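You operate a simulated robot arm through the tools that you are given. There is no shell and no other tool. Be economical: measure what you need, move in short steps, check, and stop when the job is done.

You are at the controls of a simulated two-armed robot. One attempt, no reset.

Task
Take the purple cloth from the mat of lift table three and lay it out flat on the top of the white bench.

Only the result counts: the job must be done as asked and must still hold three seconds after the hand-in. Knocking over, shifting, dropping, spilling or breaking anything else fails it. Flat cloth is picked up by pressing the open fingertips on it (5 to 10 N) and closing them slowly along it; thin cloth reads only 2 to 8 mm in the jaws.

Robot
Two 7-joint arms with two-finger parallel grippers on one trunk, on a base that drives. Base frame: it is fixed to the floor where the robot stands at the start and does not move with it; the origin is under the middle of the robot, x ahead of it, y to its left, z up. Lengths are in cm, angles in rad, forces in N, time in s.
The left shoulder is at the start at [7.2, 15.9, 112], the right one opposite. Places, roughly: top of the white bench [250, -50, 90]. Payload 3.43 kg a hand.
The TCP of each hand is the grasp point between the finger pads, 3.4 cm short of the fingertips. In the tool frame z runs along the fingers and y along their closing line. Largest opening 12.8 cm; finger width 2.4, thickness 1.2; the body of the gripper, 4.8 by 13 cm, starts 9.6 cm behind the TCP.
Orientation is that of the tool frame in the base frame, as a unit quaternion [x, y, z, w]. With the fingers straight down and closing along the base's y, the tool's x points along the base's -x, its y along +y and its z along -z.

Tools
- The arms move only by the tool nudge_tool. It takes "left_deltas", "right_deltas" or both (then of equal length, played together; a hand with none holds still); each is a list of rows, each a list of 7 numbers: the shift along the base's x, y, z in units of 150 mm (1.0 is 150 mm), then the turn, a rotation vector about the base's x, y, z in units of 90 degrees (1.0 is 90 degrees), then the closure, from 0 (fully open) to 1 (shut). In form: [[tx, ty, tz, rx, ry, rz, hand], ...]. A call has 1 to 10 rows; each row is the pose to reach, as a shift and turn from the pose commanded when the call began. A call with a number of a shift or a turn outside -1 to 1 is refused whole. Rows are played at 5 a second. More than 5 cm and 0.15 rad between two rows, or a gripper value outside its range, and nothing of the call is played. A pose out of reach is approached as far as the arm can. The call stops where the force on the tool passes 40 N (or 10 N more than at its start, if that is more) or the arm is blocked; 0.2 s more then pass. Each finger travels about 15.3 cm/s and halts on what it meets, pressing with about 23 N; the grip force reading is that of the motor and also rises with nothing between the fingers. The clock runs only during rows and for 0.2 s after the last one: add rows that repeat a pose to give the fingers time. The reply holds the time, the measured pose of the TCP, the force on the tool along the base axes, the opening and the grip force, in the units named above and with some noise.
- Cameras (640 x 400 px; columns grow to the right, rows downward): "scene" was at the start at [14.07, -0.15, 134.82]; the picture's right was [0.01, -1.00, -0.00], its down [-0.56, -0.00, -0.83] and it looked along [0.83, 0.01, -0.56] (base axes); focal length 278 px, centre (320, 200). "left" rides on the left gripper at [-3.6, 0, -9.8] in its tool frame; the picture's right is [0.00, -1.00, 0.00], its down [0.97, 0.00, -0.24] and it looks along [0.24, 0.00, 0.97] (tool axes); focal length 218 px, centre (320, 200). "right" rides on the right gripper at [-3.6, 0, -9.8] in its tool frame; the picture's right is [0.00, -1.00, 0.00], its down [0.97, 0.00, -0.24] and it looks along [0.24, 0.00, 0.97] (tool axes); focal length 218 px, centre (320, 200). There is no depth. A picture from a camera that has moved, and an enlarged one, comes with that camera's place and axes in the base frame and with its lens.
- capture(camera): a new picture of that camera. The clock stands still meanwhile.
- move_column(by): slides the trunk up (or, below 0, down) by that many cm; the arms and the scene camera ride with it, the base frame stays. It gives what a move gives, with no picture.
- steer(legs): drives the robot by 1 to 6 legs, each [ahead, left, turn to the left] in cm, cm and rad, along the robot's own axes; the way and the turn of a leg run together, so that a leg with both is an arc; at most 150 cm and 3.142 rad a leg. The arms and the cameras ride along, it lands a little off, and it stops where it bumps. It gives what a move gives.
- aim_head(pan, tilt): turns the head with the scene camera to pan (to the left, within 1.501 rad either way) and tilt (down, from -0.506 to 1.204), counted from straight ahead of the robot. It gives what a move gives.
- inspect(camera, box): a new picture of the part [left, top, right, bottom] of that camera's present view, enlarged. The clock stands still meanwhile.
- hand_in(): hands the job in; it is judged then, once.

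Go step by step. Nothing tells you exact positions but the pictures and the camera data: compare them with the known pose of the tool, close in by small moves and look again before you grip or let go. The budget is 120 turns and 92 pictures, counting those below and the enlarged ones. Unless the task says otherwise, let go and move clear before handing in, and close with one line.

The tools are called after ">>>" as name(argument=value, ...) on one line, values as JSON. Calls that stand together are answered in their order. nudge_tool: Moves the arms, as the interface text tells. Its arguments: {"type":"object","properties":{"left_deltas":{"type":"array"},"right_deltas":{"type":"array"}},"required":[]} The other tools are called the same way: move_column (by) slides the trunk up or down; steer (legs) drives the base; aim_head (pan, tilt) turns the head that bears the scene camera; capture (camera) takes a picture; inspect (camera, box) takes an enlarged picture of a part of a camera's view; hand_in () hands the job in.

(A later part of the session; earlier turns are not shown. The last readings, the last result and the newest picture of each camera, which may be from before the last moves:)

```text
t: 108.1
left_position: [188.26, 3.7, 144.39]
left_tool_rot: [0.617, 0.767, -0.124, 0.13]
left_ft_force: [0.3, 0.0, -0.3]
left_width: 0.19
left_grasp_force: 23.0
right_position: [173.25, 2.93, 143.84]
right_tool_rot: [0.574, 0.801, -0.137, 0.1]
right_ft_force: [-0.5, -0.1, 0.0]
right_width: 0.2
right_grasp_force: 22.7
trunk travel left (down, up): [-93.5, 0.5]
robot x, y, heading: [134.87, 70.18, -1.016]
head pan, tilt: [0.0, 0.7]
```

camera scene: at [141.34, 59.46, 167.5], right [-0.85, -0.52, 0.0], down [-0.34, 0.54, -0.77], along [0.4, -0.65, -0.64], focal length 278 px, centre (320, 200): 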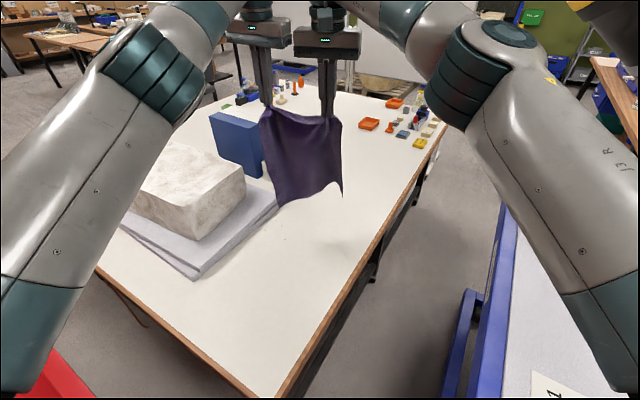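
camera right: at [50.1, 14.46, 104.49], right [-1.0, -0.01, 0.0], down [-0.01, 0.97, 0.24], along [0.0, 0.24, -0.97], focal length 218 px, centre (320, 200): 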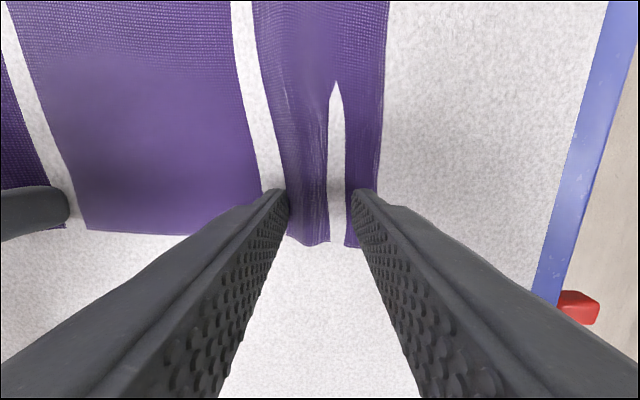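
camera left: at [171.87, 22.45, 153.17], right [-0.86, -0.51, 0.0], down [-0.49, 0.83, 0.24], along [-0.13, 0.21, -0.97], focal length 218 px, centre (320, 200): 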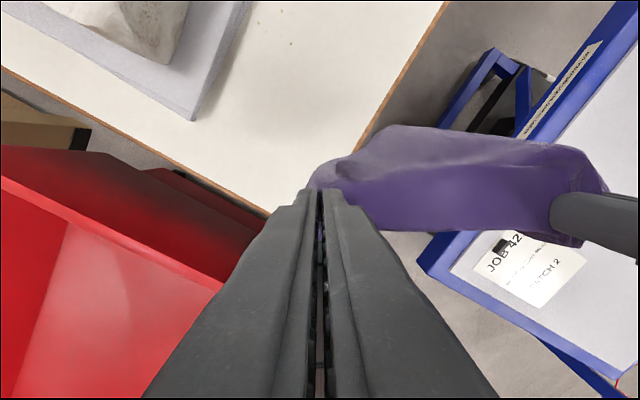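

Both hands are at y≈3 and square with the bench. I'll lower with the trunk until the hem nears the bench.

>>> move_column(by=-11)

>>> aim_head(pan=0.05, tilt=0.75)

>>> capture(camera="scene")

```text
t: 109.5
left_position: [188.26, 3.66, 133.5]
left_tool_rot: [0.616, 0.767, -0.124, 0.131]
left_ft_force: [0.1, -0.3, -0.3]
left_width: 0.16
left_grasp_force: 22.8
right_position: [173.05, 2.96, 132.98]
right_tool_rot: [0.574, 0.801, -0.136, 0.099]
right_ft_force: [-0.2, -0.2, -0.6]
right_width: 0.19
right_grasp_force: 23.4
trunk travel left (down, up): [-82.5, 11.5]
robot x, y, heading: [134.7, 70.29, -1.017]
head pan, tilt: [0.0, 0.7]
```

```text
t: 110.1
left_position: [188.26, 3.8, 133.39]
left_tool_rot: [0.615, 0.767, -0.123, 0.131]
left_ft_force: [0.0, 0.1, -0.1]
left_width: 0.19
left_grasp_force: 23.3
right_position: [173.06, 2.86, 132.93]
right_tool_rot: [0.574, 0.801, -0.136, 0.099]
right_ft_force: [-0.7, 0.9, -0.7]
right_width: 0.22
right_grasp_force: 23.5
trunk travel left (down, up): [-82.5, 11.5]
robot x, y, heading: [134.9, 69.98, -1.017]
head pan, tilt: [0.051, 0.75]
```

```text
37 pictures are left
camera scene: at [142.12, 59.01, 155.97], right [-0.82, -0.57, 0.0], down [-0.39, 0.56, -0.73], along [0.41, -0.6, -0.68], focal length 278 px, centre (320, 200)
```

scene: 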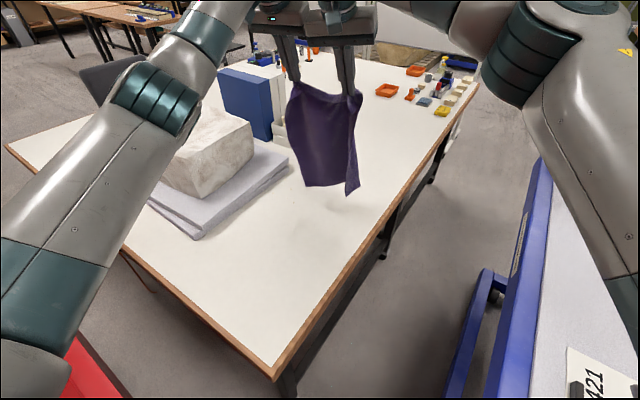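

>>> move_column(by=-12)

>>> inspect(camera="scene", box=[160, 0, 480, 200])

```text
t: 111.6
left_position: [188.26, 3.73, 121.38]
left_tool_rot: [0.616, 0.767, -0.124, 0.131]
left_ft_force: [-0.9, 0.0, -0.5]
left_width: 0.16
left_grasp_force: 23.3
right_position: [173.12, 2.96, 120.98]
right_tool_rot: [0.575, 0.801, -0.136, 0.099]
right_ft_force: [0.3, 0.0, 0.1]
right_width: 0.2
right_grasp_force: 22.4
trunk travel left (down, up): [-70.5, 23.5]
robot x, y, heading: [134.53, 69.65, -1.022]
head pan, tilt: [0.051, 0.75]
```

```text
2.00 times, centred on (320, 100) of scene
camera zoom: at [142.13, 59.01, 143.97], right [-0.82, -0.57, 0.0], down [-0.39, 0.56, -0.73], along [0.41, -0.6, -0.68], focal length 557 px, centre (320, 400)
```

zoom: 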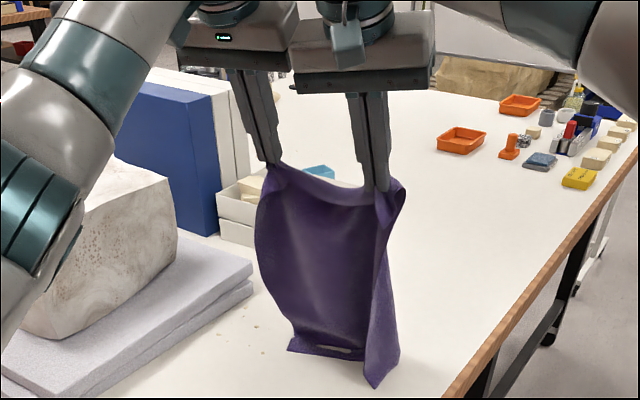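

The hem has just reached the bench. I'll raise slightly to uncurl it, then unroll the cloth toward the robot, moving down and back together.

>>> nudge_tool(left_deltas=[[0, 0, 0.12, 0, 0, 0, 1], [0, 0, 0.25, 0, 0, 0, 1], [0.03, 0, 0.25, 0, 0, 0, 1], [0.03, 0, 0.25, 0, 0, 0, 1]], right_deltas=[[0, 0, 0.12, 0, 0, 0, 1], [0, 0, 0.25, 0, 0, 0, 1], [-0.03, 0, 0.25, 0, 0, 0, 1], [-0.03, 0, 0.25, 0, 0, 0, 1]])

>>> inspect(camera="scene", box=[160, 0, 480, 200])

```text
t: 112.6
left_position: [188.69, 3.83, 125.23]
left_tool_rot: [0.616, 0.767, -0.123, 0.13]
left_ft_force: [-0.8, -0.1, -0.1]
left_width: 0.16
left_grasp_force: 23.7
right_position: [172.68, 2.76, 124.62]
right_tool_rot: [0.575, 0.801, -0.136, 0.099]
right_ft_force: [0.3, -0.3, 0.6]
right_width: 0.22
right_grasp_force: 22.9
trunk travel left (down, up): [-70.5, 23.5]
robot x, y, heading: [134.72, 70.2, -1.015]
head pan, tilt: [0.051, 0.75]
```

```text
2.00 times, centred on (320, 100) of scene
camera zoom: at [142.14, 58.99, 143.96], right [-0.82, -0.57, 0.0], down [-0.39, 0.56, -0.73], along [0.41, -0.6, -0.68], focal length 557 px, centre (320, 400)
```

zoom: 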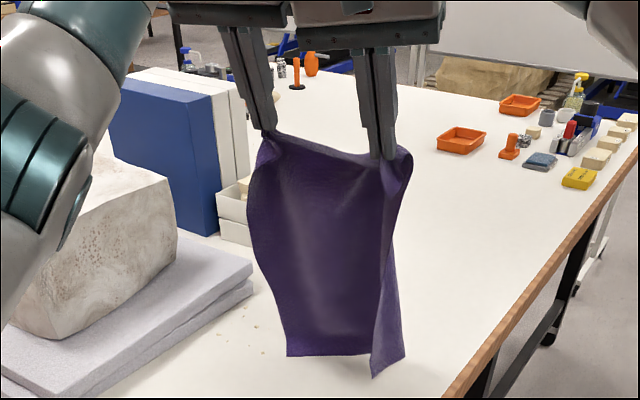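

>>> nudge_tool(left_deltas=[[0, 0.06, -0.18, 0, 0, 0, 1], [0, 0.22, -0.34, 0.03, 0, 0, 1], [0, 0.38, -0.5, 0.05, 0, 0, 1], [0, 0.55, -0.66, 0.07, 0, 0, 1], [0, 0.72, -0.82, 0.09, 0, 0, 1], [0, 0.9, -1, 0.1, 0, 0, 1]], right_deltas=[[0, 0.06, -0.18, 0, 0, 0, 1], [0, 0.22, -0.34, 0.03, 0, 0, 1], [0, 0.38, -0.5, 0.05, 0, 0, 1], [0, 0.55, -0.66, 0.07, 0, 0, 1], [0, 0.72, -0.82, 0.09, 0, 0, 1], [0, 0.9, -1, 0.1, 0, 0, 1]])

>>> inspect(camera="scene", box=[120, 40, 480, 265])

```text
t: 114.0
left_position: [188.72, 17.34, 109.93]
left_tool_rot: [0.624, 0.774, -0.064, 0.08]
left_ft_force: [-0.3, -0.4, 0.0]
left_width: 0.14
left_grasp_force: 23.1
right_position: [172.85, 16.49, 109.55]
right_tool_rot: [0.581, 0.809, -0.073, 0.053]
right_ft_force: [0.2, 0.9, 0.4]
right_width: 0.21
right_grasp_force: 22.9
trunk travel left (down, up): [-70.5, 23.5]
robot x, y, heading: [135.09, 69.77, -1.016]
head pan, tilt: [0.051, 0.75]
```

```text
1.78 times, centred on (300, 152) of scene
camera zoom: at [142.32, 59.08, 143.97], right [-0.82, -0.57, 0.0], down [-0.39, 0.56, -0.73], along [0.41, -0.6, -0.68], focal length 495 px, centre (356, 284)
```

zoom: 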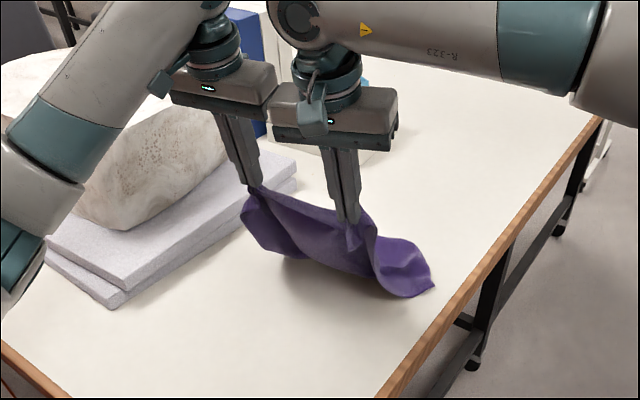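

>>> nudge_tool(left_deltas=[[0, 0.18, -0.14, 0.02, 0, 0, 1], [0, 0.36, -0.28, 0.04, 0, 0, 1], [0, 0.54, -0.42, 0.06, 0, 0, 1], [0, 0.72, -0.56, 0.08, 0, 0, 1], [0, 0.9, -0.7, 0.1, 0, 0, 1]], right_deltas=[[0, 0.18, -0.14, 0.02, 0, 0, 1], [0, 0.36, -0.28, 0.04, 0, 0, 1], [0, 0.54, -0.42, 0.06, 0, 0, 1], [0, 0.72, -0.56, 0.08, 0, 0, 1], [0, 0.9, -0.7, 0.1, 0, 0, 1]])

>>> inspect(camera="scene", box=[120, 60, 480, 285])

```text
t: 115.2
left_position: [188.53, 30.78, 99.59]
left_tool_rot: [0.629, 0.777, -0.002, 0.033]
left_ft_force: [-0.3, 0.5, 0.0]
left_width: 0.17
left_grasp_force: 22.9
right_position: [172.69, 29.96, 99.05]
right_tool_rot: [0.584, 0.812, -0.009, 0.008]
right_ft_force: [0.8, -0.1, 0.3]
right_width: 0.22
right_grasp_force: 22.8
trunk travel left (down, up): [-70.5, 23.5]
robot x, y, heading: [134.99, 70.06, -1.018]
head pan, tilt: [0.051, 0.75]
```

```text
1.78 times, centred on (300, 172) of scene
camera zoom: at [142.24, 59.09, 143.97], right [-0.82, -0.57, 0.0], down [-0.39, 0.56, -0.73], along [0.41, -0.6, -0.68], focal length 495 px, centre (356, 249)
```

zoom: 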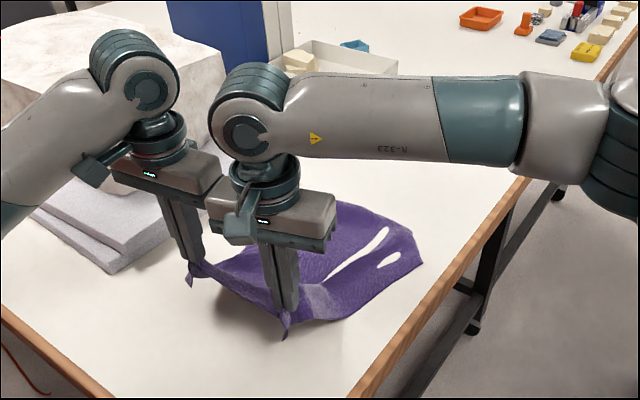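

The cloth is unrolling well. I'll continue back and down.

>>> nudge_tool(left_deltas=[[0.01, 0.18, -0.14, 0, 0, 0, 1], [0.02, 0.36, -0.28, 0, 0, 0, 1], [0.03, 0.5, -0.42, 0, 0, 0, 1], [0.03, 0.57, -0.53, 0, 0, 0, 1], [0.03, 0.57, -0.53, 0, 0, 0, 1]], right_deltas=[[-0.01, 0.18, -0.14, 0, 0, 0, 1], [-0.02, 0.36, -0.28, 0, 0, 0, 1], [-0.03, 0.5, -0.42, 0, 0, 0, 1], [-0.03, 0.57, -0.53, 0, 0, 0, 1], [-0.03, 0.57, -0.53, 0, 0, 0, 1]])

>>> inspect(camera="scene", box=[120, 80, 480, 305])

>>> capture(camera="left")

>>> capture(camera="right")

```text
t: 116.4
left_position: [187.9, 35.31, 92.88]
left_tool_rot: [0.643, 0.765, 0.005, 0.039]
left_ft_force: [-20.6, 1.2, -0.4]
left_width: 0.19
left_grasp_force: 22.3
right_position: [170.76, 35.22, 91.55]
right_tool_rot: [0.599, 0.801, 0.002, 0.011]
right_ft_force: [21.3, -0.6, 2.3]
right_width: 0.23
right_grasp_force: 23.0
trunk travel left (down, up): [-70.5, 23.5]
robot x, y, heading: [135.59, 69.2, -1.056]
head pan, tilt: [0.051, 0.75]
```

```text
1.78 times, centred on (300, 192) of scene
camera zoom: at [140.65, 56.28, 144.1], right [-0.84, -0.54, -0.02], down [-0.36, 0.59, -0.73], along [0.4, -0.61, -0.68], focal length 495 px, centre (356, 213)
```

zoom: 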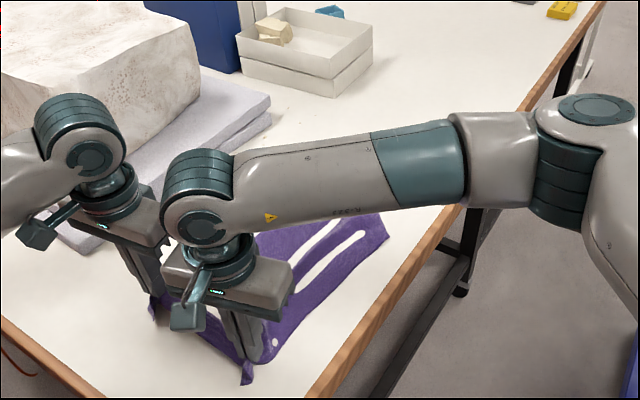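

```text
31 pictures are left
camera left: at [187.84, 32.2, 102.88], right [-0.98, -0.17, -0.06], down [-0.18, 0.97, 0.19], along [0.02, 0.19, -0.98], focal length 218 px, centre (320, 200)
```

left: 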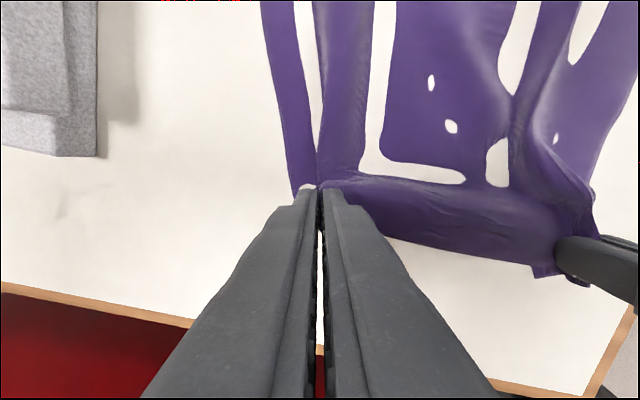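

```text
30 pictures are left
camera right: at [171.61, 32.05, 101.34], right [-0.96, -0.28, -0.02], down [-0.28, 0.93, 0.22], along [-0.05, 0.22, -0.97], focal length 218 px, centre (320, 200)
```

right: 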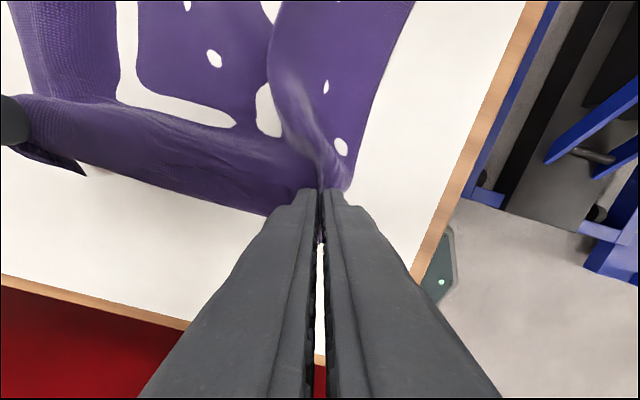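

The body has been nudged: the base turned slightly and tension is up, so the left elbow is probably touching something. I'll back the hands off forward and ease the tension, then look left.

>>> nudge_tool(left_deltas=[[-0.04, -0.15, 0, 0, 0, 0, 1], [-0.05, -0.3, 0.0, 0, 0, 0, 1], [-0.05, -0.3, 0.0, 0, 0, 0, 1]], right_deltas=[[0.04, -0.15, 0, 0, 0, 0, 1], [0.05, -0.3, 0.0, 0, 0, 0, 1], [0.05, -0.3, 0.0, 0, 0, 0, 1]])

>>> aim_head(pan=0.8, tilt=0.8)

>>> capture(camera="scene")

```text
t: 117.2
left_position: [187.44, 33.97, 91.14]
left_tool_rot: [0.632, 0.774, -0.001, 0.029]
left_ft_force: [-0.8, 0.2, 0.2]
left_width: 0.15
left_grasp_force: 22.6
right_position: [172.26, 33.24, 90.58]
right_tool_rot: [0.583, 0.812, -0.007, 0.006]
right_ft_force: [0.0, -0.5, 0.2]
right_width: 0.2
right_grasp_force: 23.1
trunk travel left (down, up): [-70.5, 23.5]
robot x, y, heading: [134.49, 69.86, -1.018]
head pan, tilt: [0.051, 0.75]
```

```text
t: 118.3
left_position: [187.93, 34.06, 91.56]
left_tool_rot: [0.631, 0.776, 0.001, 0.03]
left_ft_force: [-0.6, 0.3, -0.6]
left_width: 0.17
left_grasp_force: 23.3
right_position: [172.67, 33.13, 90.87]
right_tool_rot: [0.584, 0.812, -0.006, 0.007]
right_ft_force: [0.2, -0.1, 0.0]
right_width: 0.21
right_grasp_force: 22.6
trunk travel left (down, up): [-70.5, 23.5]
robot x, y, heading: [135.09, 69.81, -1.02]
head pan, tilt: [0.799, 0.799]
```

```text
29 pictures are left
camera scene: at [144.99, 63.06, 143.54], right [-0.22, -0.98, -0.01], down [-0.7, 0.16, -0.7], along [0.68, -0.15, -0.72], focal length 278 px, centre (320, 200)
```

scene: 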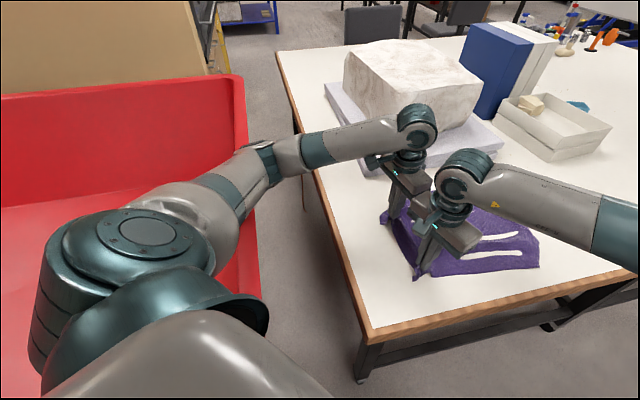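

The left elbow sits low, between the bin and the bench. I'll raise the trunk while lowering the hands to lift the elbow, then continue.

>>> move_column(by=6)

>>> nudge_tool(left_deltas=[[0, 0.0, -0.2, 0, 0, 0, 1], [0, 0.0, -0.4, 0, 0, 0, 1], [0, 0.0, -0.4, 0, 0, 0, 1]], right_deltas=[[0, 0.0, -0.2, 0, 0, 0, 1], [0, 0.0, -0.4, 0, 0, 0, 1], [0, 0.0, -0.4, 0, 0, 0, 1]])

>>> move_column(by=6)

>>> nudge_tool(left_deltas=[[0, 0.0, -0.2, 0, 0, 0, 1], [0, 0.0, -0.4, 0, 0, 0, 1], [0, 0.0, -0.4, 0, 0, 0, 1]], right_deltas=[[0, 0.0, -0.2, 0, 0, 0, 1], [0, 0.0, -0.4, 0, 0, 0, 1], [0, 0.0, -0.4, 0, 0, 0, 1]])

>>> capture(camera="scene")

```text
t: 119.3
left_position: [188.38, 34.94, 97.78]
left_tool_rot: [0.629, 0.777, -0.003, 0.032]
left_ft_force: [0.3, -0.6, 0.3]
left_width: 0.19
left_grasp_force: 22.8
right_position: [173.03, 33.91, 97.04]
right_tool_rot: [0.583, 0.813, -0.009, 0.008]
right_ft_force: [0.0, 0.5, 1.0]
right_width: 0.22
right_grasp_force: 23.0
trunk travel left (down, up): [-76.5, 17.5]
robot x, y, heading: [135.0, 70.11, -1.021]
head pan, tilt: [0.799, 0.799]
```

```text
t: 120.1
left_position: [188.31, 34.8, 91.63]
left_tool_rot: [0.629, 0.776, -0.002, 0.031]
left_ft_force: [-0.8, -0.6, 0.3]
left_width: 0.19
left_grasp_force: 23.4
right_position: [173.0, 33.8, 91.15]
right_tool_rot: [0.583, 0.812, -0.01, 0.009]
right_ft_force: [-0.7, -0.2, 0.8]
right_width: 0.21
right_grasp_force: 22.6
trunk travel left (down, up): [-76.5, 17.5]
robot x, y, heading: [134.55, 69.94, -1.02]
head pan, tilt: [0.799, 0.799]
```

```text
t: 121.1
left_position: [188.38, 34.81, 97.69]
left_tool_rot: [0.629, 0.777, -0.002, 0.031]
left_ft_force: [-0.6, -0.8, -0.3]
left_width: 0.16
left_grasp_force: 23.2
right_position: [173.01, 33.72, 97.09]
right_tool_rot: [0.583, 0.813, -0.009, 0.008]
right_ft_force: [0.5, 0.1, 0.2]
right_width: 0.19
right_grasp_force: 23.4
trunk travel left (down, up): [-82.5, 11.5]
robot x, y, heading: [135.09, 69.8, -1.022]
head pan, tilt: [0.799, 0.799]
```

```text
t: 121.9
left_position: [188.32, 34.91, 91.78]
left_tool_rot: [0.629, 0.777, -0.002, 0.032]
left_ft_force: [0.1, -0.1, 0.6]
left_width: 0.17
left_grasp_force: 23.0
right_position: [173.11, 33.73, 91.08]
right_tool_rot: [0.583, 0.812, -0.008, 0.007]
right_ft_force: [-0.7, -0.9, 0.1]
right_width: 0.19
right_grasp_force: 23.4
trunk travel left (down, up): [-82.5, 11.5]
robot x, y, heading: [134.42, 69.97, -1.014]
head pan, tilt: [0.799, 0.799]
```

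```text
28 pictures are left
camera scene: at [145.27, 64.1, 155.57], right [-0.22, -0.98, 0.0], down [-0.7, 0.16, -0.7], along [0.68, -0.15, -0.72], focal length 278 px, centre (320, 200)
```

scene: 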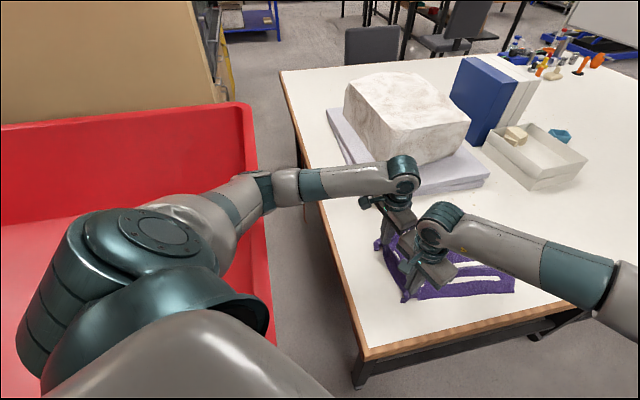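

>>> nudge_tool(left_deltas=[[0, 0.1, 0, 0, 0, 0, 1], [0, 0.2, -0.05, 0, 0, 0, 1], [0, 0.25, -0.08, 0, 0, 0, 1], [0, 0.25, -0.1, 0, 0, 0, 1]], right_deltas=[[0, 0.1, 0, 0, 0, 0, 1], [0, 0.2, -0.05, 0, 0, 0, 1], [0, 0.3, -0.06, 0, 0, 0, 1], [0, 0.3, -0.06, 0, 0, 0, 1]])

>>> aim_head(pan=0.1, tilt=0.9)

>>> capture(camera="scene")

```text
t: 122.9
left_position: [188.28, 38.67, 90.2]
left_tool_rot: [0.629, 0.776, -0.002, 0.032]
left_ft_force: [-0.6, 0.0, 1.7]
left_width: 0.17
left_grasp_force: 22.7
right_position: [172.92, 38.15, 90.2]
right_tool_rot: [0.583, 0.812, -0.009, 0.008]
right_ft_force: [0.5, -0.2, 0.7]
right_width: 0.21
right_grasp_force: 23.1
trunk travel left (down, up): [-82.5, 11.5]
robot x, y, heading: [134.77, 69.92, -1.017]
head pan, tilt: [0.799, 0.799]
```

```text
t: 124.0
left_position: [188.29, 38.57, 90.2]
left_tool_rot: [0.63, 0.776, -0.003, 0.032]
left_ft_force: [-0.4, 0.2, 1.8]
left_width: 0.17
left_grasp_force: 22.9
right_position: [173.12, 38.23, 90.25]
right_tool_rot: [0.583, 0.812, -0.009, 0.008]
right_ft_force: [0.1, 0.2, 0.2]
right_width: 0.21
right_grasp_force: 23.5
trunk travel left (down, up): [-82.5, 11.5]
robot x, y, heading: [134.96, 70.07, -1.022]
head pan, tilt: [0.099, 0.901]
```

```text
27 pictures are left
camera scene: at [142.01, 59.84, 154.78], right [-0.79, -0.61, 0.0], down [-0.48, 0.62, -0.62], along [0.38, -0.49, -0.78], focal length 278 px, centre (320, 200)
```

scene: 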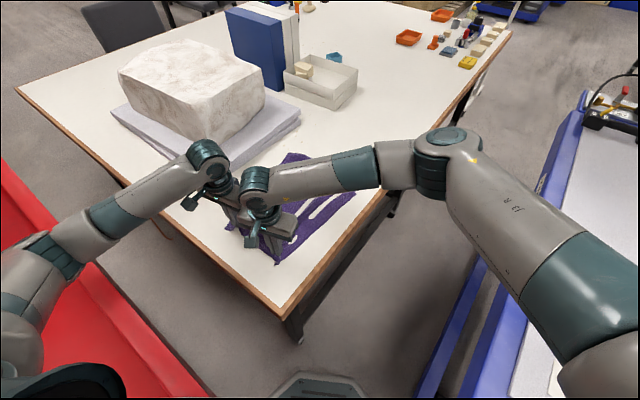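

Now I'll spread the hands slightly, set them down on the bench, and prepare to release while pressing.

>>> nudge_tool(left_deltas=[[0.04, 0.03, 0, 0, 0, 0, 1], [0.05, 0.08, -0.01, 0, 0, 0, 1], [0.05, 0.08, -0.03, 0, 0, 0, 1], [0.05, 0.08, -0.03, 0, 0, 0, 1]], right_deltas=[[-0.04, 0.03, 0, 0, 0, 0, 1], [-0.05, 0.08, -0.03, 0, 0, 0, 1], [-0.05, 0.08, -0.06, 0, 0, 0, 1], [-0.05, 0.08, -0.06, 0, 0, 0, 1]])

```text
t: 125.0
left_position: [189.05, 39.87, 90.01]
left_tool_rot: [0.63, 0.776, -0.002, 0.032]
left_ft_force: [-7.8, -1.0, 0.4]
left_width: 0.17
left_grasp_force: 23.1
right_position: [172.36, 39.6, 89.49]
right_tool_rot: [0.583, 0.812, -0.009, 0.01]
right_ft_force: [9.3, -0.5, 20.6]
right_width: 0.21
right_grasp_force: 23.1
trunk travel left (down, up): [-82.5, 11.5]
robot x, y, heading: [134.72, 70.26, -1.014]
head pan, tilt: [0.099, 0.901]
```

>>> nudge_tool(left_deltas=[[0, 0, -0.02, 0, 0, 0, 1], [0, 0, -0.035, 0, 0, 0, 1], [0, 0, -0.035, 0, 0, 0, 1]], right_deltas=[[0, 0, 0.007, 0, 0, 0, 1], [0, 0, 0.007, 0, 0, 0, 1], [0, 0, 0.007, 0, 0, 0, 1]])

```text
t: 125.8
left_position: [188.81, 39.9, 89.57]
left_tool_rot: [0.628, 0.777, -0.004, 0.035]
left_ft_force: [-9.7, 2.8, 34.9]
left_width: 0.17
left_grasp_force: 23.0
right_position: [172.13, 39.49, 89.59]
right_tool_rot: [0.583, 0.813, -0.009, 0.009]
right_ft_force: [15.6, -1.2, 2.6]
right_width: 0.19
right_grasp_force: 23.2
trunk travel left (down, up): [-82.5, 11.5]
robot x, y, heading: [134.83, 69.88, -1.015]
head pan, tilt: [0.099, 0.901]
```

Bench contact is at TCP ≈ 89.6. I'll balance the pressure to about 6–8 N and open slowly while pressing, so the folds spread back out.

>>> nudge_tool(left_deltas=[[0, 0, 0.014, 0, 0, 0, 1], [0, 0, 0.014, 0, 0, 0, 0.97], [0, 0, 0.014, 0, 0, 0, 0.94], [0, 0, 0.014, 0, 0, 0, 0.91], [0, 0, 0.014, 0, 0, 0, 0.88], [0, 0, 0.014, 0, 0, 0, 0.85], [0, 0, 0.014, 0, 0, 0, 0.82], [0, 0, 0.014, 0, 0, 0, 0.79], [0, 0, 0.014, 0, 0, 0, 0.76], [0, 0, 0.014, 0, 0, 0, 0.73]], right_deltas=[[0, 0, -0.002, 0, 0, 0, 1], [0, 0, -0.002, 0, 0, 0, 0.97], [0, 0, -0.002, 0, 0, 0, 0.94], [0, 0, -0.002, 0, 0, 0, 0.91], [0, 0, -0.002, 0, 0, 0, 0.88], [0, 0, -0.002, 0, 0, 0, 0.85], [0, 0, -0.002, 0, 0, 0, 0.82], [0, 0, -0.002, 0, 0, 0, 0.79], [0, 0, -0.002, 0, 0, 0, 0.76], [0, 0, -0.002, 0, 0, 0, 0.73]])

>>> capture(camera="left")

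>>> capture(camera="right")

```text
t: 128.0
left_position: [188.98, 39.95, 89.67]
left_tool_rot: [0.628, 0.777, -0.003, 0.034]
left_ft_force: [7.0, 1.3, 34.0]
left_width: 2.93
left_grasp_force: 0.0
right_position: [172.08, 39.65, 89.6]
right_tool_rot: [0.583, 0.813, -0.009, 0.01]
right_ft_force: [1.6, 0.9, 6.2]
right_width: 3.37
right_grasp_force: 0.1
trunk travel left (down, up): [-82.5, 11.5]
robot x, y, heading: [134.67, 69.95, -1.016]
head pan, tilt: [0.099, 0.901]
```

```text
26 pictures are left
camera left: at [189.28, 36.87, 99.64], right [-0.98, -0.21, -0.04], down [-0.21, 0.96, 0.19], along [0.0, 0.19, -0.98], focal length 218 px, centre (320, 200)
```

left: 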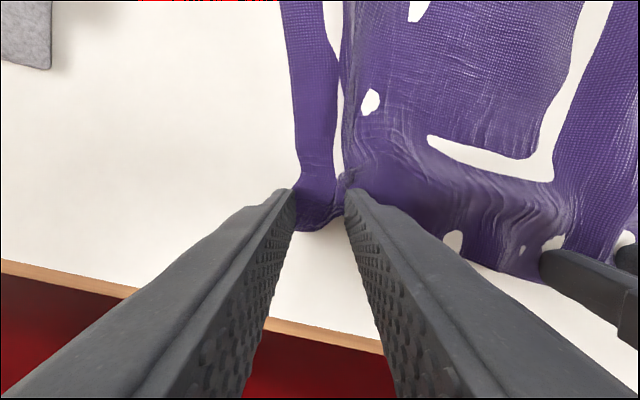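

```text
25 pictures are left
camera right: at [173.22, 36.58, 99.43], right [-0.95, -0.32, 0.0], down [-0.31, 0.93, 0.21], along [-0.07, 0.2, -0.98], focal length 218 px, centre (320, 200)
```

right: 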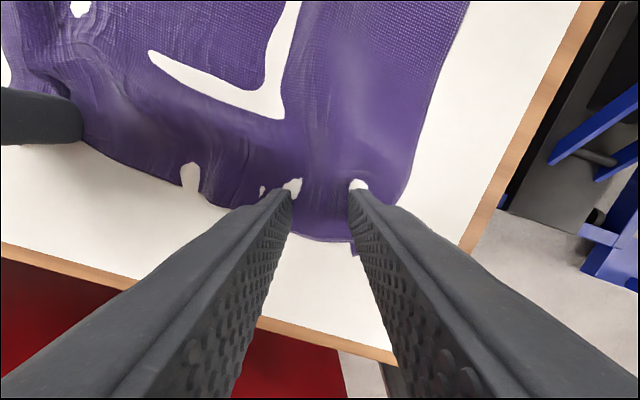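

Released. I'll lift straight up and inspect the cloth.

>>> nudge_tool(left_deltas=[[0, 0, 0.1, 0, 0, 0, 0.73], [0, 0, 0.4, 0, 0, 0, 0.73], [0, -0.1, 0.7, 0, 0, 0, 0.73], [0, -0.2, 1, 0, 0, 0, 0.73]], right_deltas=[[0, 0, 0.1, 0, 0, 0, 0.73], [0, 0, 0.4, 0, 0, 0, 0.73], [-0.2, 0, 0.7, 0, 0, 0, 0.73], [-0.4, 0, 1, 0, 0, 0, 0.73]])

>>> capture(camera="left")

>>> inspect(camera="scene", box=[150, 100, 430, 275])

```text
refused: row 3 steps farther than a row can; nothing moved
```

```text
24 pictures are left
camera left: at [189.28, 36.87, 99.64], right [-0.98, -0.21, -0.04], down [-0.21, 0.96, 0.19], along [0.0, 0.19, -0.98], focal length 218 px, centre (320, 200)
```

left: 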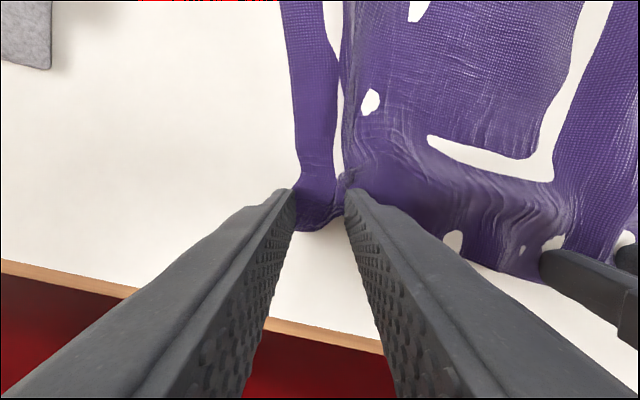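

```text
2.29 times, centred on (290, 188) of scene
camera zoom: at [141.76, 60.11, 154.82], right [-0.8, -0.61, 0.0], down [-0.47, 0.62, -0.62], along [0.38, -0.5, -0.78], focal length 636 px, centre (389, 229)
```

zoom: 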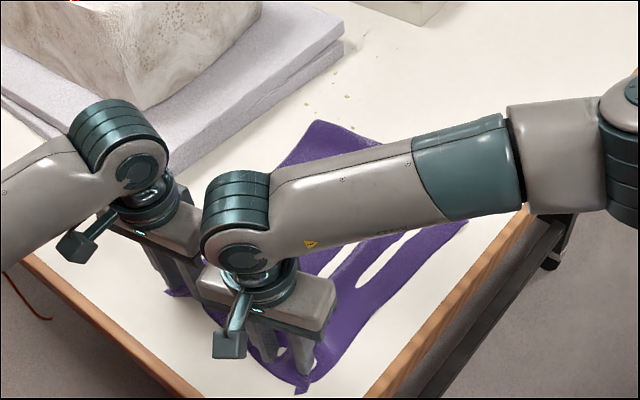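

>>> nudge_tool(left_deltas=[[0, 0, 0.1, 0, 0, 0, 0.73], [0, 0, 0.4, 0, 0, 0, 0.73], [0, 0, 0.7, 0, 0, 0, 0.73], [0, 0, 1, 0, 0, 0, 0.73]], right_deltas=[[0, 0, 0.1, 0, 0, 0, 0.73], [0, 0, 0.4, 0, 0, 0, 0.73], [-0.1, 0, 0.7, 0, 0, 0, 0.73], [-0.2, 0, 1, 0, 0, 0, 0.73]])

>>> capture(camera="left")

>>> capture(camera="right")

```text
t: 129.0
left_position: [188.9, 39.74, 104.51]
left_tool_rot: [0.629, 0.777, 0.0, 0.032]
left_ft_force: [-0.3, -0.4, 0.0]
left_width: 3.45
left_grasp_force: 0.0
right_position: [169.0, 39.36, 104.48]
right_tool_rot: [0.583, 0.813, -0.009, 0.008]
right_ft_force: [-0.4, 0.0, -0.4]
right_width: 3.46
right_grasp_force: 0.0
trunk travel left (down, up): [-82.5, 11.5]
robot x, y, heading: [134.59, 69.65, -1.02]
head pan, tilt: [0.099, 0.901]
```

```text
22 pictures are left
camera left: at [189.17, 36.73, 114.4], right [-0.98, -0.21, -0.04], down [-0.21, 0.96, 0.19], along [0.0, 0.19, -0.98], focal length 218 px, centre (320, 200)
```

left: 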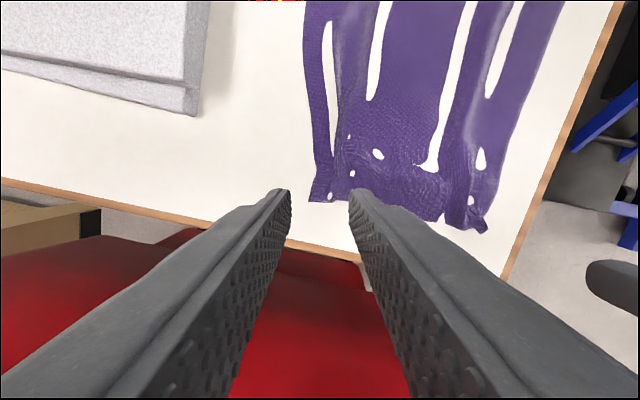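

```text
21 pictures are left
camera right: at [170.26, 36.4, 114.41], right [-0.95, -0.32, 0.01], down [-0.31, 0.93, 0.22], along [-0.07, 0.2, -0.98], focal length 218 px, centre (320, 200)
```

right: 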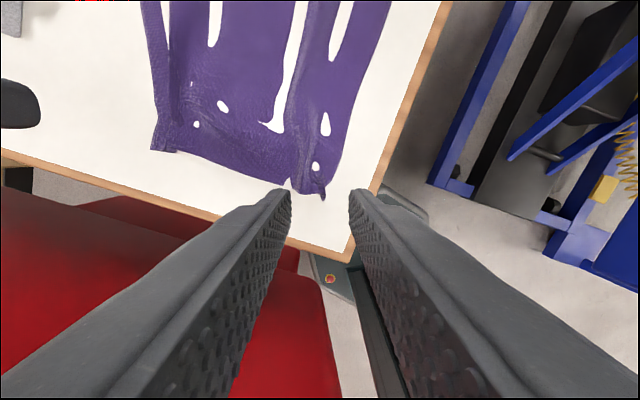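

The cloth lies flat but is bunched laterally: its near edge spans about 23 cm of 30. I'll press closed fingertips near both side edges and draw them apart to spread it.

>>> nudge_tool(left_deltas=[[-0.02, -0.1, -0.2, 0, 0, 0, 1], [-0.04, -0.15, -0.5, 0, 0, 0, 1], [-0.04, -0.15, -0.8, 0, 0, 0, 1], [-0.04, -0.15, -0.96, 0, 0, 0, 1], [-0.04, -0.15, -0.98, 0, 0, 0, 1], [-0.04, -0.15, -0.98, 0, 0, 0, 1]], right_deltas=[[-0.02, -0.1, -0.2, 0, 0, 0, 1], [-0.04, -0.15, -0.5, 0, 0, 0, 1], [-0.04, -0.15, -0.8, 0, 0, 0, 1], [-0.04, -0.15, -0.96, 0, 0, 0, 1], [-0.04, -0.15, -0.98, 0, 0, 0, 1], [-0.04, -0.15, -0.98, 0, 0, 0, 1]])

```text
t: 130.4
left_position: [188.47, 37.62, 89.65]
left_tool_rot: [0.629, 0.776, -0.002, 0.032]
left_ft_force: [-0.2, 0.0, 2.0]
left_width: 0.0
left_grasp_force: 22.8
right_position: [168.8, 37.22, 89.81]
right_tool_rot: [0.583, 0.813, -0.009, 0.008]
right_ft_force: [-0.5, 0.0, -0.1]
right_width: 0.0
right_grasp_force: 22.9
trunk travel left (down, up): [-82.5, 11.5]
robot x, y, heading: [135.02, 69.7, -1.019]
head pan, tilt: [0.099, 0.901]
```

>>> nudge_tool(left_deltas=[[0, 0, -0.006, 0, 0, 0, 1], [0, 0, -0.008, 0, 0, 0, 1], [0.03, 0, -0.008, 0, 0, 0, 1], [0.06, 0, -0.008, 0, 0, 0, 1], [0.09, 0, -0.008, 0, 0, 0, 1], [0.12, 0, -0.008, 0, 0, 0, 1], [0.15, 0, -0.008, 0, 0, 0, 1], [0.18, 0, -0.008, 0, 0, 0, 1], [0.21, 0, -0.008, 0, 0, 0, 1]], right_deltas=[[0, 0, -0.015, 0, 0, 0, 1], [0, 0, -0.022, 0, 0, 0, 1], [-0.02, 0, -0.022, 0, 0, 0, 1], [-0.04, 0, -0.022, 0, 0, 0, 1], [-0.06, 0, -0.022, 0, 0, 0, 1], [-0.08, 0, -0.022, 0, 0, 0, 1], [-0.1, 0, -0.022, 0, 0, 0, 1], [-0.12, 0, -0.022, 0, 0, 0, 1], [-0.14, 0, -0.022, 0, 0, 0, 1]])

>>> capture(camera="left")

```text
t: 132.4
left_position: [191.53, 37.69, 89.66]
left_tool_rot: [0.629, 0.777, -0.002, 0.033]
left_ft_force: [-0.6, 0.5, -0.1]
left_width: 0.0
left_grasp_force: 22.4
right_position: [166.54, 37.29, 89.58]
right_tool_rot: [0.583, 0.813, -0.009, 0.009]
right_ft_force: [5.3, -0.7, 23.0]
right_width: 0.03
right_grasp_force: 23.0
trunk travel left (down, up): [-82.5, 11.5]
robot x, y, heading: [134.66, 69.93, -1.025]
head pan, tilt: [0.099, 0.901]
```

```text
20 pictures are left
camera left: at [191.93, 34.58, 99.63], right [-0.98, -0.21, -0.04], down [-0.21, 0.96, 0.19], along [0.0, 0.19, -0.98], focal length 218 px, centre (320, 200)
```

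left: 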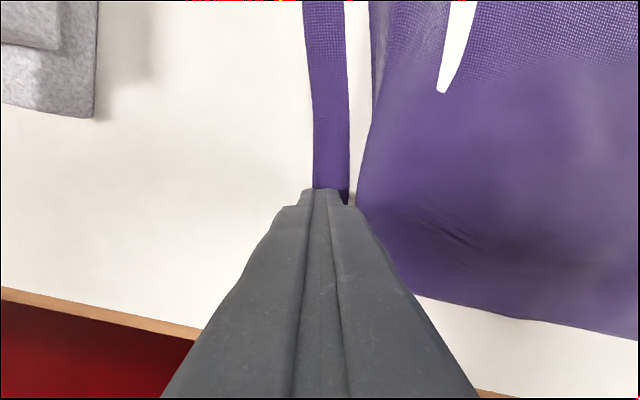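

Spreading works. I'll lift and repeat the spread at the middle of the cloth.

>>> nudge_tool(left_deltas=[[0, 0, 0.2, 0, 0, 0, 1], [0, -0.25, 0.2, 0, 0, 0, 1], [-0.0, -0.5, 0.2, 0, 0, 0, 1], [-0.0, -0.75, 0.2, 0, 0, 0, 1], [-0.0, -1, 0.2, 0, 0, 0, 1], [-0.0, -1, 0.05, 0, 0, 0, 1], [-0.0, -1, 0.005, 0, 0, 0, 1], [-0.0, -1, 0.005, 0, 0, 0, 1]], right_deltas=[[0, 0, 0.2, 0, 0, 0, 1], [0.05, -0.25, 0.2, 0, 0, 0, 1], [0.1, -0.5, 0.2, 0, 0, 0, 1], [0.15, -0.75, 0.2, 0, 0, 0, 1], [0.2, -1, 0.2, 0, 0, 0, 1], [0.2, -1, 0.05, 0, 0, 0, 1], [0.2, -1, 0.02, 0, 0, 0, 1], [0.2, -1, 0.02, 0, 0, 0, 1]])

>>> capture(camera="left")

>>> capture(camera="right")

```text
t: 134.2
left_position: [191.58, 22.48, 89.48]
left_tool_rot: [0.63, 0.776, -0.002, 0.031]
left_ft_force: [-1.1, -0.9, -0.3]
left_width: 0.0
left_grasp_force: 23.2
right_position: [169.64, 22.07, 89.68]
right_tool_rot: [0.583, 0.813, -0.009, 0.007]
right_ft_force: [0.0, 0.1, -0.2]
right_width: 0.0
right_grasp_force: 23.0
trunk travel left (down, up): [-82.5, 11.5]
robot x, y, heading: [134.75, 70.03, -1.018]
head pan, tilt: [0.099, 0.901]
```

```text
19 pictures are left
camera left: at [191.94, 19.39, 99.6], right [-0.98, -0.21, -0.04], down [-0.21, 0.96, 0.19], along [0.0, 0.19, -0.98], focal length 218 px, centre (320, 200)
```

left: 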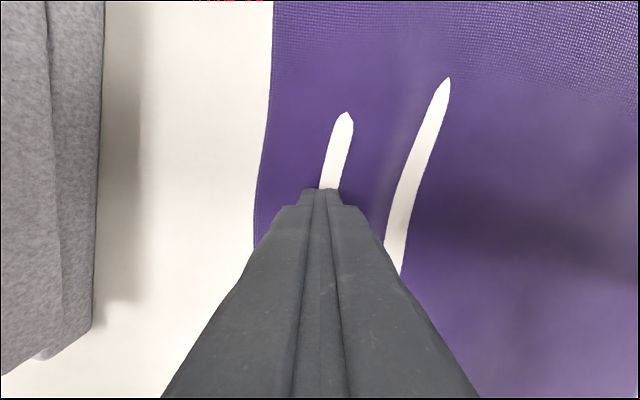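

```text
18 pictures are left
camera right: at [170.69, 19.07, 99.5], right [-0.95, -0.32, 0.0], down [-0.31, 0.93, 0.22], along [-0.07, 0.2, -0.98], focal length 218 px, centre (320, 200)
```

right: 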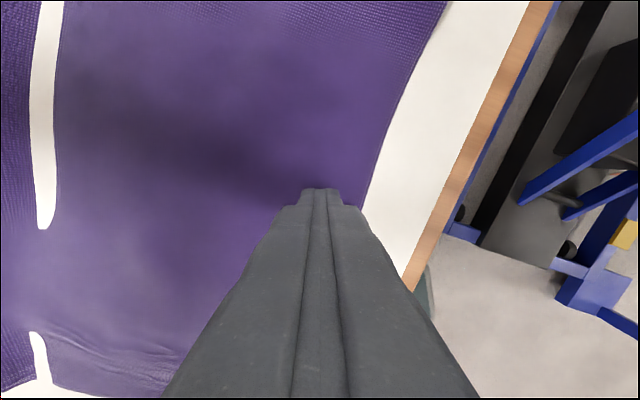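

The middle is now spread to about its full 29 cm. I'll lift and view the whole cloth.

>>> nudge_tool(left_deltas=[[0, 0, 0.3, 0, 0, 0, 1], [0, 0.1, 0.6, 0, 0, 0, 1], [0, 0.3, 0.85, 0, 0, 0, 1], [0, 0.5, 1, 0, 0, 0, 1], [0, 0.5, 1, 0, 0, 0, 1]], right_deltas=[[0, 0, 0.3, 0, 0, 0, 1], [-0.2, 0.1, 0.55, 0, 0, 0, 1], [-0.4, 0.3, 0.7, 0, 0, 0, 1], [-0.6, 0.5, 0.8, 0, 0, 0, 1], [-0.8, 0.6, 0.9, 0, 0, 0, 1]])

>>> capture(camera="left")

>>> inspect(camera="scene", box=[150, 100, 430, 275])

```text
refused: row 2 steps farther than a row can; nothing moved
```

```text
17 pictures are left
camera left: at [191.94, 19.39, 99.6], right [-0.98, -0.21, -0.04], down [-0.21, 0.96, 0.19], along [0.0, 0.19, -0.98], focal length 218 px, centre (320, 200)
```

left: 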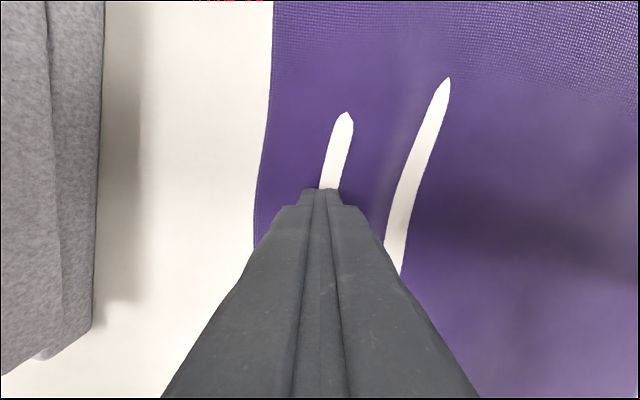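

```text
2.29 times, centred on (290, 188) of scene
camera zoom: at [142.0, 59.74, 154.77], right [-0.8, -0.61, 0.0], down [-0.48, 0.62, -0.62], along [0.38, -0.49, -0.78], focal length 636 px, centre (389, 229)
```

zoom: 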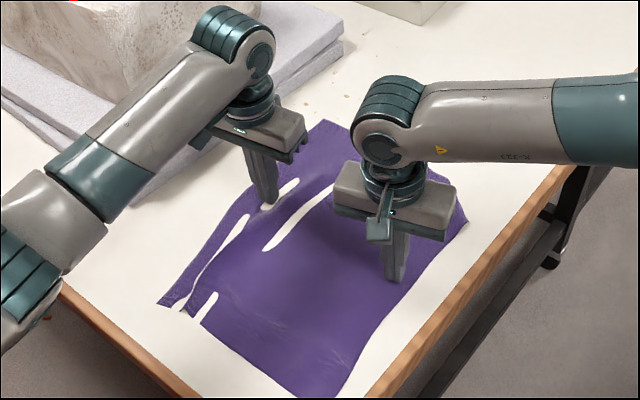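

Mostly flat now; only the near-left corner still needs drawing outward. I'll anchor the right side with the right fingertips and pull that corner with the left.

>>> nudge_tool(left_deltas=[[0, 0, 0.2, 0, 0, 0, 1], [0, 0.25, 0.2, 0, 0, 0, 1], [-0.05, 0.5, 0.2, 0, 0, 0, 1], [-0.08, 0.75, 0.2, 0, 0, 0, 1], [-0.1, 1, 0.2, 0, 0, 0, 1], [-0.1, 1, 0.2, 0, 0, 0, 1]], right_deltas=[[0, 0, 0.2, 0, 0, 0, 1], [0, 0.25, 0.2, 0, 0, 0, 1], [0.03, 0.5, 0.2, 0, 0, 0, 1], [0.06, 0.75, 0.2, 0, 0, 0, 1], [0.06, 1, 0.2, 0, 0, 0, 1], [0.06, 1, 0.2, 0, 0, 0, 1]])

>>> nudge_tool(left_deltas=[[0, 0.17, 0, 0, 0, 0, 1], [0, 0.17, -0.12, 0, 0, 0, 1], [0, 0.17, -0.19, 0, 0, 0, 1], [0, 0.17, -0.2, 0, 0, 0, 1], [0, 0.17, -0.2, 0, 0, 0, 1]], right_deltas=[[0, 0, 0, 0, 0, 0, 1], [0, 0, -0.12, 0, 0, 0, 1], [0, 0, -0.19, 0, 0, 0, 1], [0, 0, -0.21, 0, 0, 0, 1], [0, 0, -0.21, 0, 0, 0, 1]])

```text
t: 135.6
left_position: [189.32, 35.79, 93.84]
left_tool_rot: [0.631, 0.774, 0.003, 0.039]
left_ft_force: [0.6, 1.4, -0.9]
left_width: 0.01
left_grasp_force: 23.0
right_position: [169.58, 36.11, 92.82]
right_tool_rot: [0.586, 0.811, -0.002, 0.009]
right_ft_force: [-0.1, 0.4, 0.2]
right_width: 0.0
right_grasp_force: 23.2
trunk travel left (down, up): [-82.5, 11.5]
robot x, y, heading: [134.76, 69.49, -1.023]
head pan, tilt: [0.099, 0.901]
```

```text
t: 136.8
left_position: [190.06, 39.22, 91.38]
left_tool_rot: [0.627, 0.778, 0.006, 0.045]
left_ft_force: [0.5, -0.2, -0.1]
left_width: 0.01
left_grasp_force: 23.0
right_position: [169.58, 36.64, 89.87]
right_tool_rot: [0.583, 0.812, -0.003, 0.011]
right_ft_force: [-0.1, 0.7, 0.2]
right_width: 0.01
right_grasp_force: 22.3
trunk travel left (down, up): [-82.5, 11.5]
robot x, y, heading: [134.48, 69.58, -1.016]
head pan, tilt: [0.099, 0.901]
```

The left elbow may be touching again at this pose. I'll raise the trunk a bit more and compensate with the arms.

>>> move_column(by=9)

>>> nudge_tool(left_deltas=[[0, -0.07, -0.2, 0, 0, 0, 1], [0, -0.07, -0.4, 0, 0, 0, 1], [0, -0.07, -0.55, 0, 0, 0, 1], [0, -0.07, -0.55, 0, 0, 0, 1]], right_deltas=[[0, 0, -0.2, 0, 0, 0, 1], [0, 0, -0.4, 0, 0, 0, 1], [0, 0, -0.55, 0, 0, 0, 1], [0, 0, -0.55, 0, 0, 0, 1]])

```text
t: 138.0
left_position: [190.09, 40.14, 98.55]
left_tool_rot: [0.628, 0.778, -0.003, 0.032]
left_ft_force: [0.5, -0.4, 0.4]
left_width: 0.0
left_grasp_force: 23.2
right_position: [170.43, 37.18, 98.47]
right_tool_rot: [0.583, 0.812, -0.01, 0.009]
right_ft_force: [-0.8, 0.6, 0.1]
right_width: 0.02
right_grasp_force: 22.7
trunk travel left (down, up): [-91.5, 2.5]
robot x, y, heading: [134.71, 70.19, -1.025]
head pan, tilt: [0.099, 0.901]
```

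```text
t: 139.0
left_position: [190.06, 39.01, 90.39]
left_tool_rot: [0.629, 0.777, -0.003, 0.032]
left_ft_force: [0.3, -0.1, 0.0]
left_width: 0.0
left_grasp_force: 23.0
right_position: [170.45, 37.21, 90.29]
right_tool_rot: [0.583, 0.813, -0.01, 0.008]
right_ft_force: [0.0, -0.5, 0.0]
right_width: 0.0
right_grasp_force: 23.0
trunk travel left (down, up): [-91.5, 2.5]
robot x, y, heading: [134.75, 69.86, -1.02]
head pan, tilt: [0.099, 0.901]
```

>>> nudge_tool(left_deltas=[[0, 0, -0.04, 0, 0, 0, 1], [0, 0, -0.06, 0, 0, 0, 1], [0, 0, -0.064, 0, 0, 0, 1], [0, 0, -0.064, 0, 0, 0, 1]], right_deltas=[[0, 0, -0.04, 0, 0, 0, 1], [0, 0, -0.05, 0, 0, 0, 1], [0, 0, -0.056, 0, 0, 0, 1], [0, 0, -0.056, 0, 0, 0, 1]])

```text
t: 140.0
left_position: [190.15, 38.97, 89.59]
left_tool_rot: [0.628, 0.778, -0.002, 0.033]
left_ft_force: [2.9, -0.7, 9.6]
left_width: 0.0
left_grasp_force: 22.8
right_position: [170.42, 37.19, 89.64]
right_tool_rot: [0.583, 0.813, -0.008, 0.009]
right_ft_force: [0.4, -1.5, 5.7]
right_width: 0.03
right_grasp_force: 23.2
trunk travel left (down, up): [-91.5, 2.5]
robot x, y, heading: [135.0, 69.82, -1.016]
head pan, tilt: [0.099, 0.901]
```

>>> nudge_tool(left_deltas=[[0.03, 0, -0.001, 0, 0, 0, 1], [0.06, 0, -0.002, 0, 0, 0, 1], [0.09, 0, -0.003, 0, 0, 0, 1], [0.12, 0, -0.004, 0, 0, 0, 1], [0.15, 0, -0.005, 0, 0, 0, 1], [0.18, 0, -0.006, 0, 0, 0, 1], [0.22, 0, -0.007, 0, 0, 0, 1], [0.26, 0, -0.008, 0, 0, 0, 1]], right_deltas=[[0, 0, 0, 0, 0, 0, 1], [0, 0, 0, 0, 0, 0, 1], [0, 0, 0, 0, 0, 0, 1], [0, 0, 0, 0, 0, 0, 1], [0, 0, 0, 0, 0, 0, 1], [0, 0, 0, 0, 0, 0, 1], [0, 0, 0, 0, 0, 0, 1], [0, 0, 0, 0, 0, 0, 1]])

>>> nudge_tool(left_deltas=[[0, 0, 0.3, 0, 0, 0, 1], [0, 0, 0.6, 0, 0, 0, 1], [0, 0, 0.9, 0, 0, 0, 1], [0, 0, 1, 0, 0, 0, 1]], right_deltas=[[0, 0, 0.3, 0, 0, 0, 1], [0, 0, 0.6, 0, 0, 0, 1], [0, 0, 0.9, 0, 0, 0, 1], [-0.2, 0, 1, 0, 0, 0, 1]])

>>> capture(camera="left")

```text
t: 141.8
left_position: [193.8, 39.05, 89.66]
left_tool_rot: [0.629, 0.776, -0.002, 0.033]
left_ft_force: [-6.2, -0.7, 23.0]
left_width: 0.0
left_grasp_force: 23.2
right_position: [170.23, 37.3, 89.55]
right_tool_rot: [0.583, 0.813, -0.008, 0.009]
right_ft_force: [0.0, 0.3, -0.3]
right_width: 0.0
right_grasp_force: 23.1
trunk travel left (down, up): [-91.5, 2.5]
robot x, y, heading: [135.1, 70.05, -1.017]
head pan, tilt: [0.099, 0.901]
```

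```text
t: 142.8
left_position: [193.82, 38.92, 104.42]
left_tool_rot: [0.629, 0.776, -0.001, 0.032]
left_ft_force: [-0.9, -0.3, 0.1]
left_width: 0.0
left_grasp_force: 23.2
right_position: [167.32, 36.97, 104.64]
right_tool_rot: [0.583, 0.813, -0.009, 0.008]
right_ft_force: [0.2, -0.5, -0.2]
right_width: 0.01
right_grasp_force: 23.4
trunk travel left (down, up): [-91.5, 2.5]
robot x, y, heading: [134.78, 69.71, -1.017]
head pan, tilt: [0.099, 0.901]
```

```text
15 pictures are left
camera left: at [194.16, 35.88, 114.38], right [-0.98, -0.21, -0.04], down [-0.21, 0.96, 0.19], along [0.0, 0.19, -0.98], focal length 218 px, centre (320, 200)
```

left: 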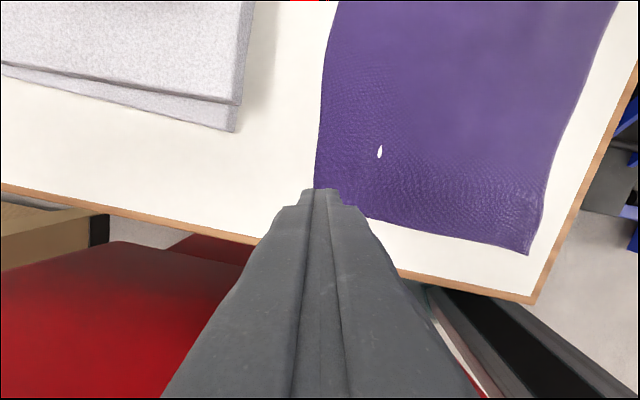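

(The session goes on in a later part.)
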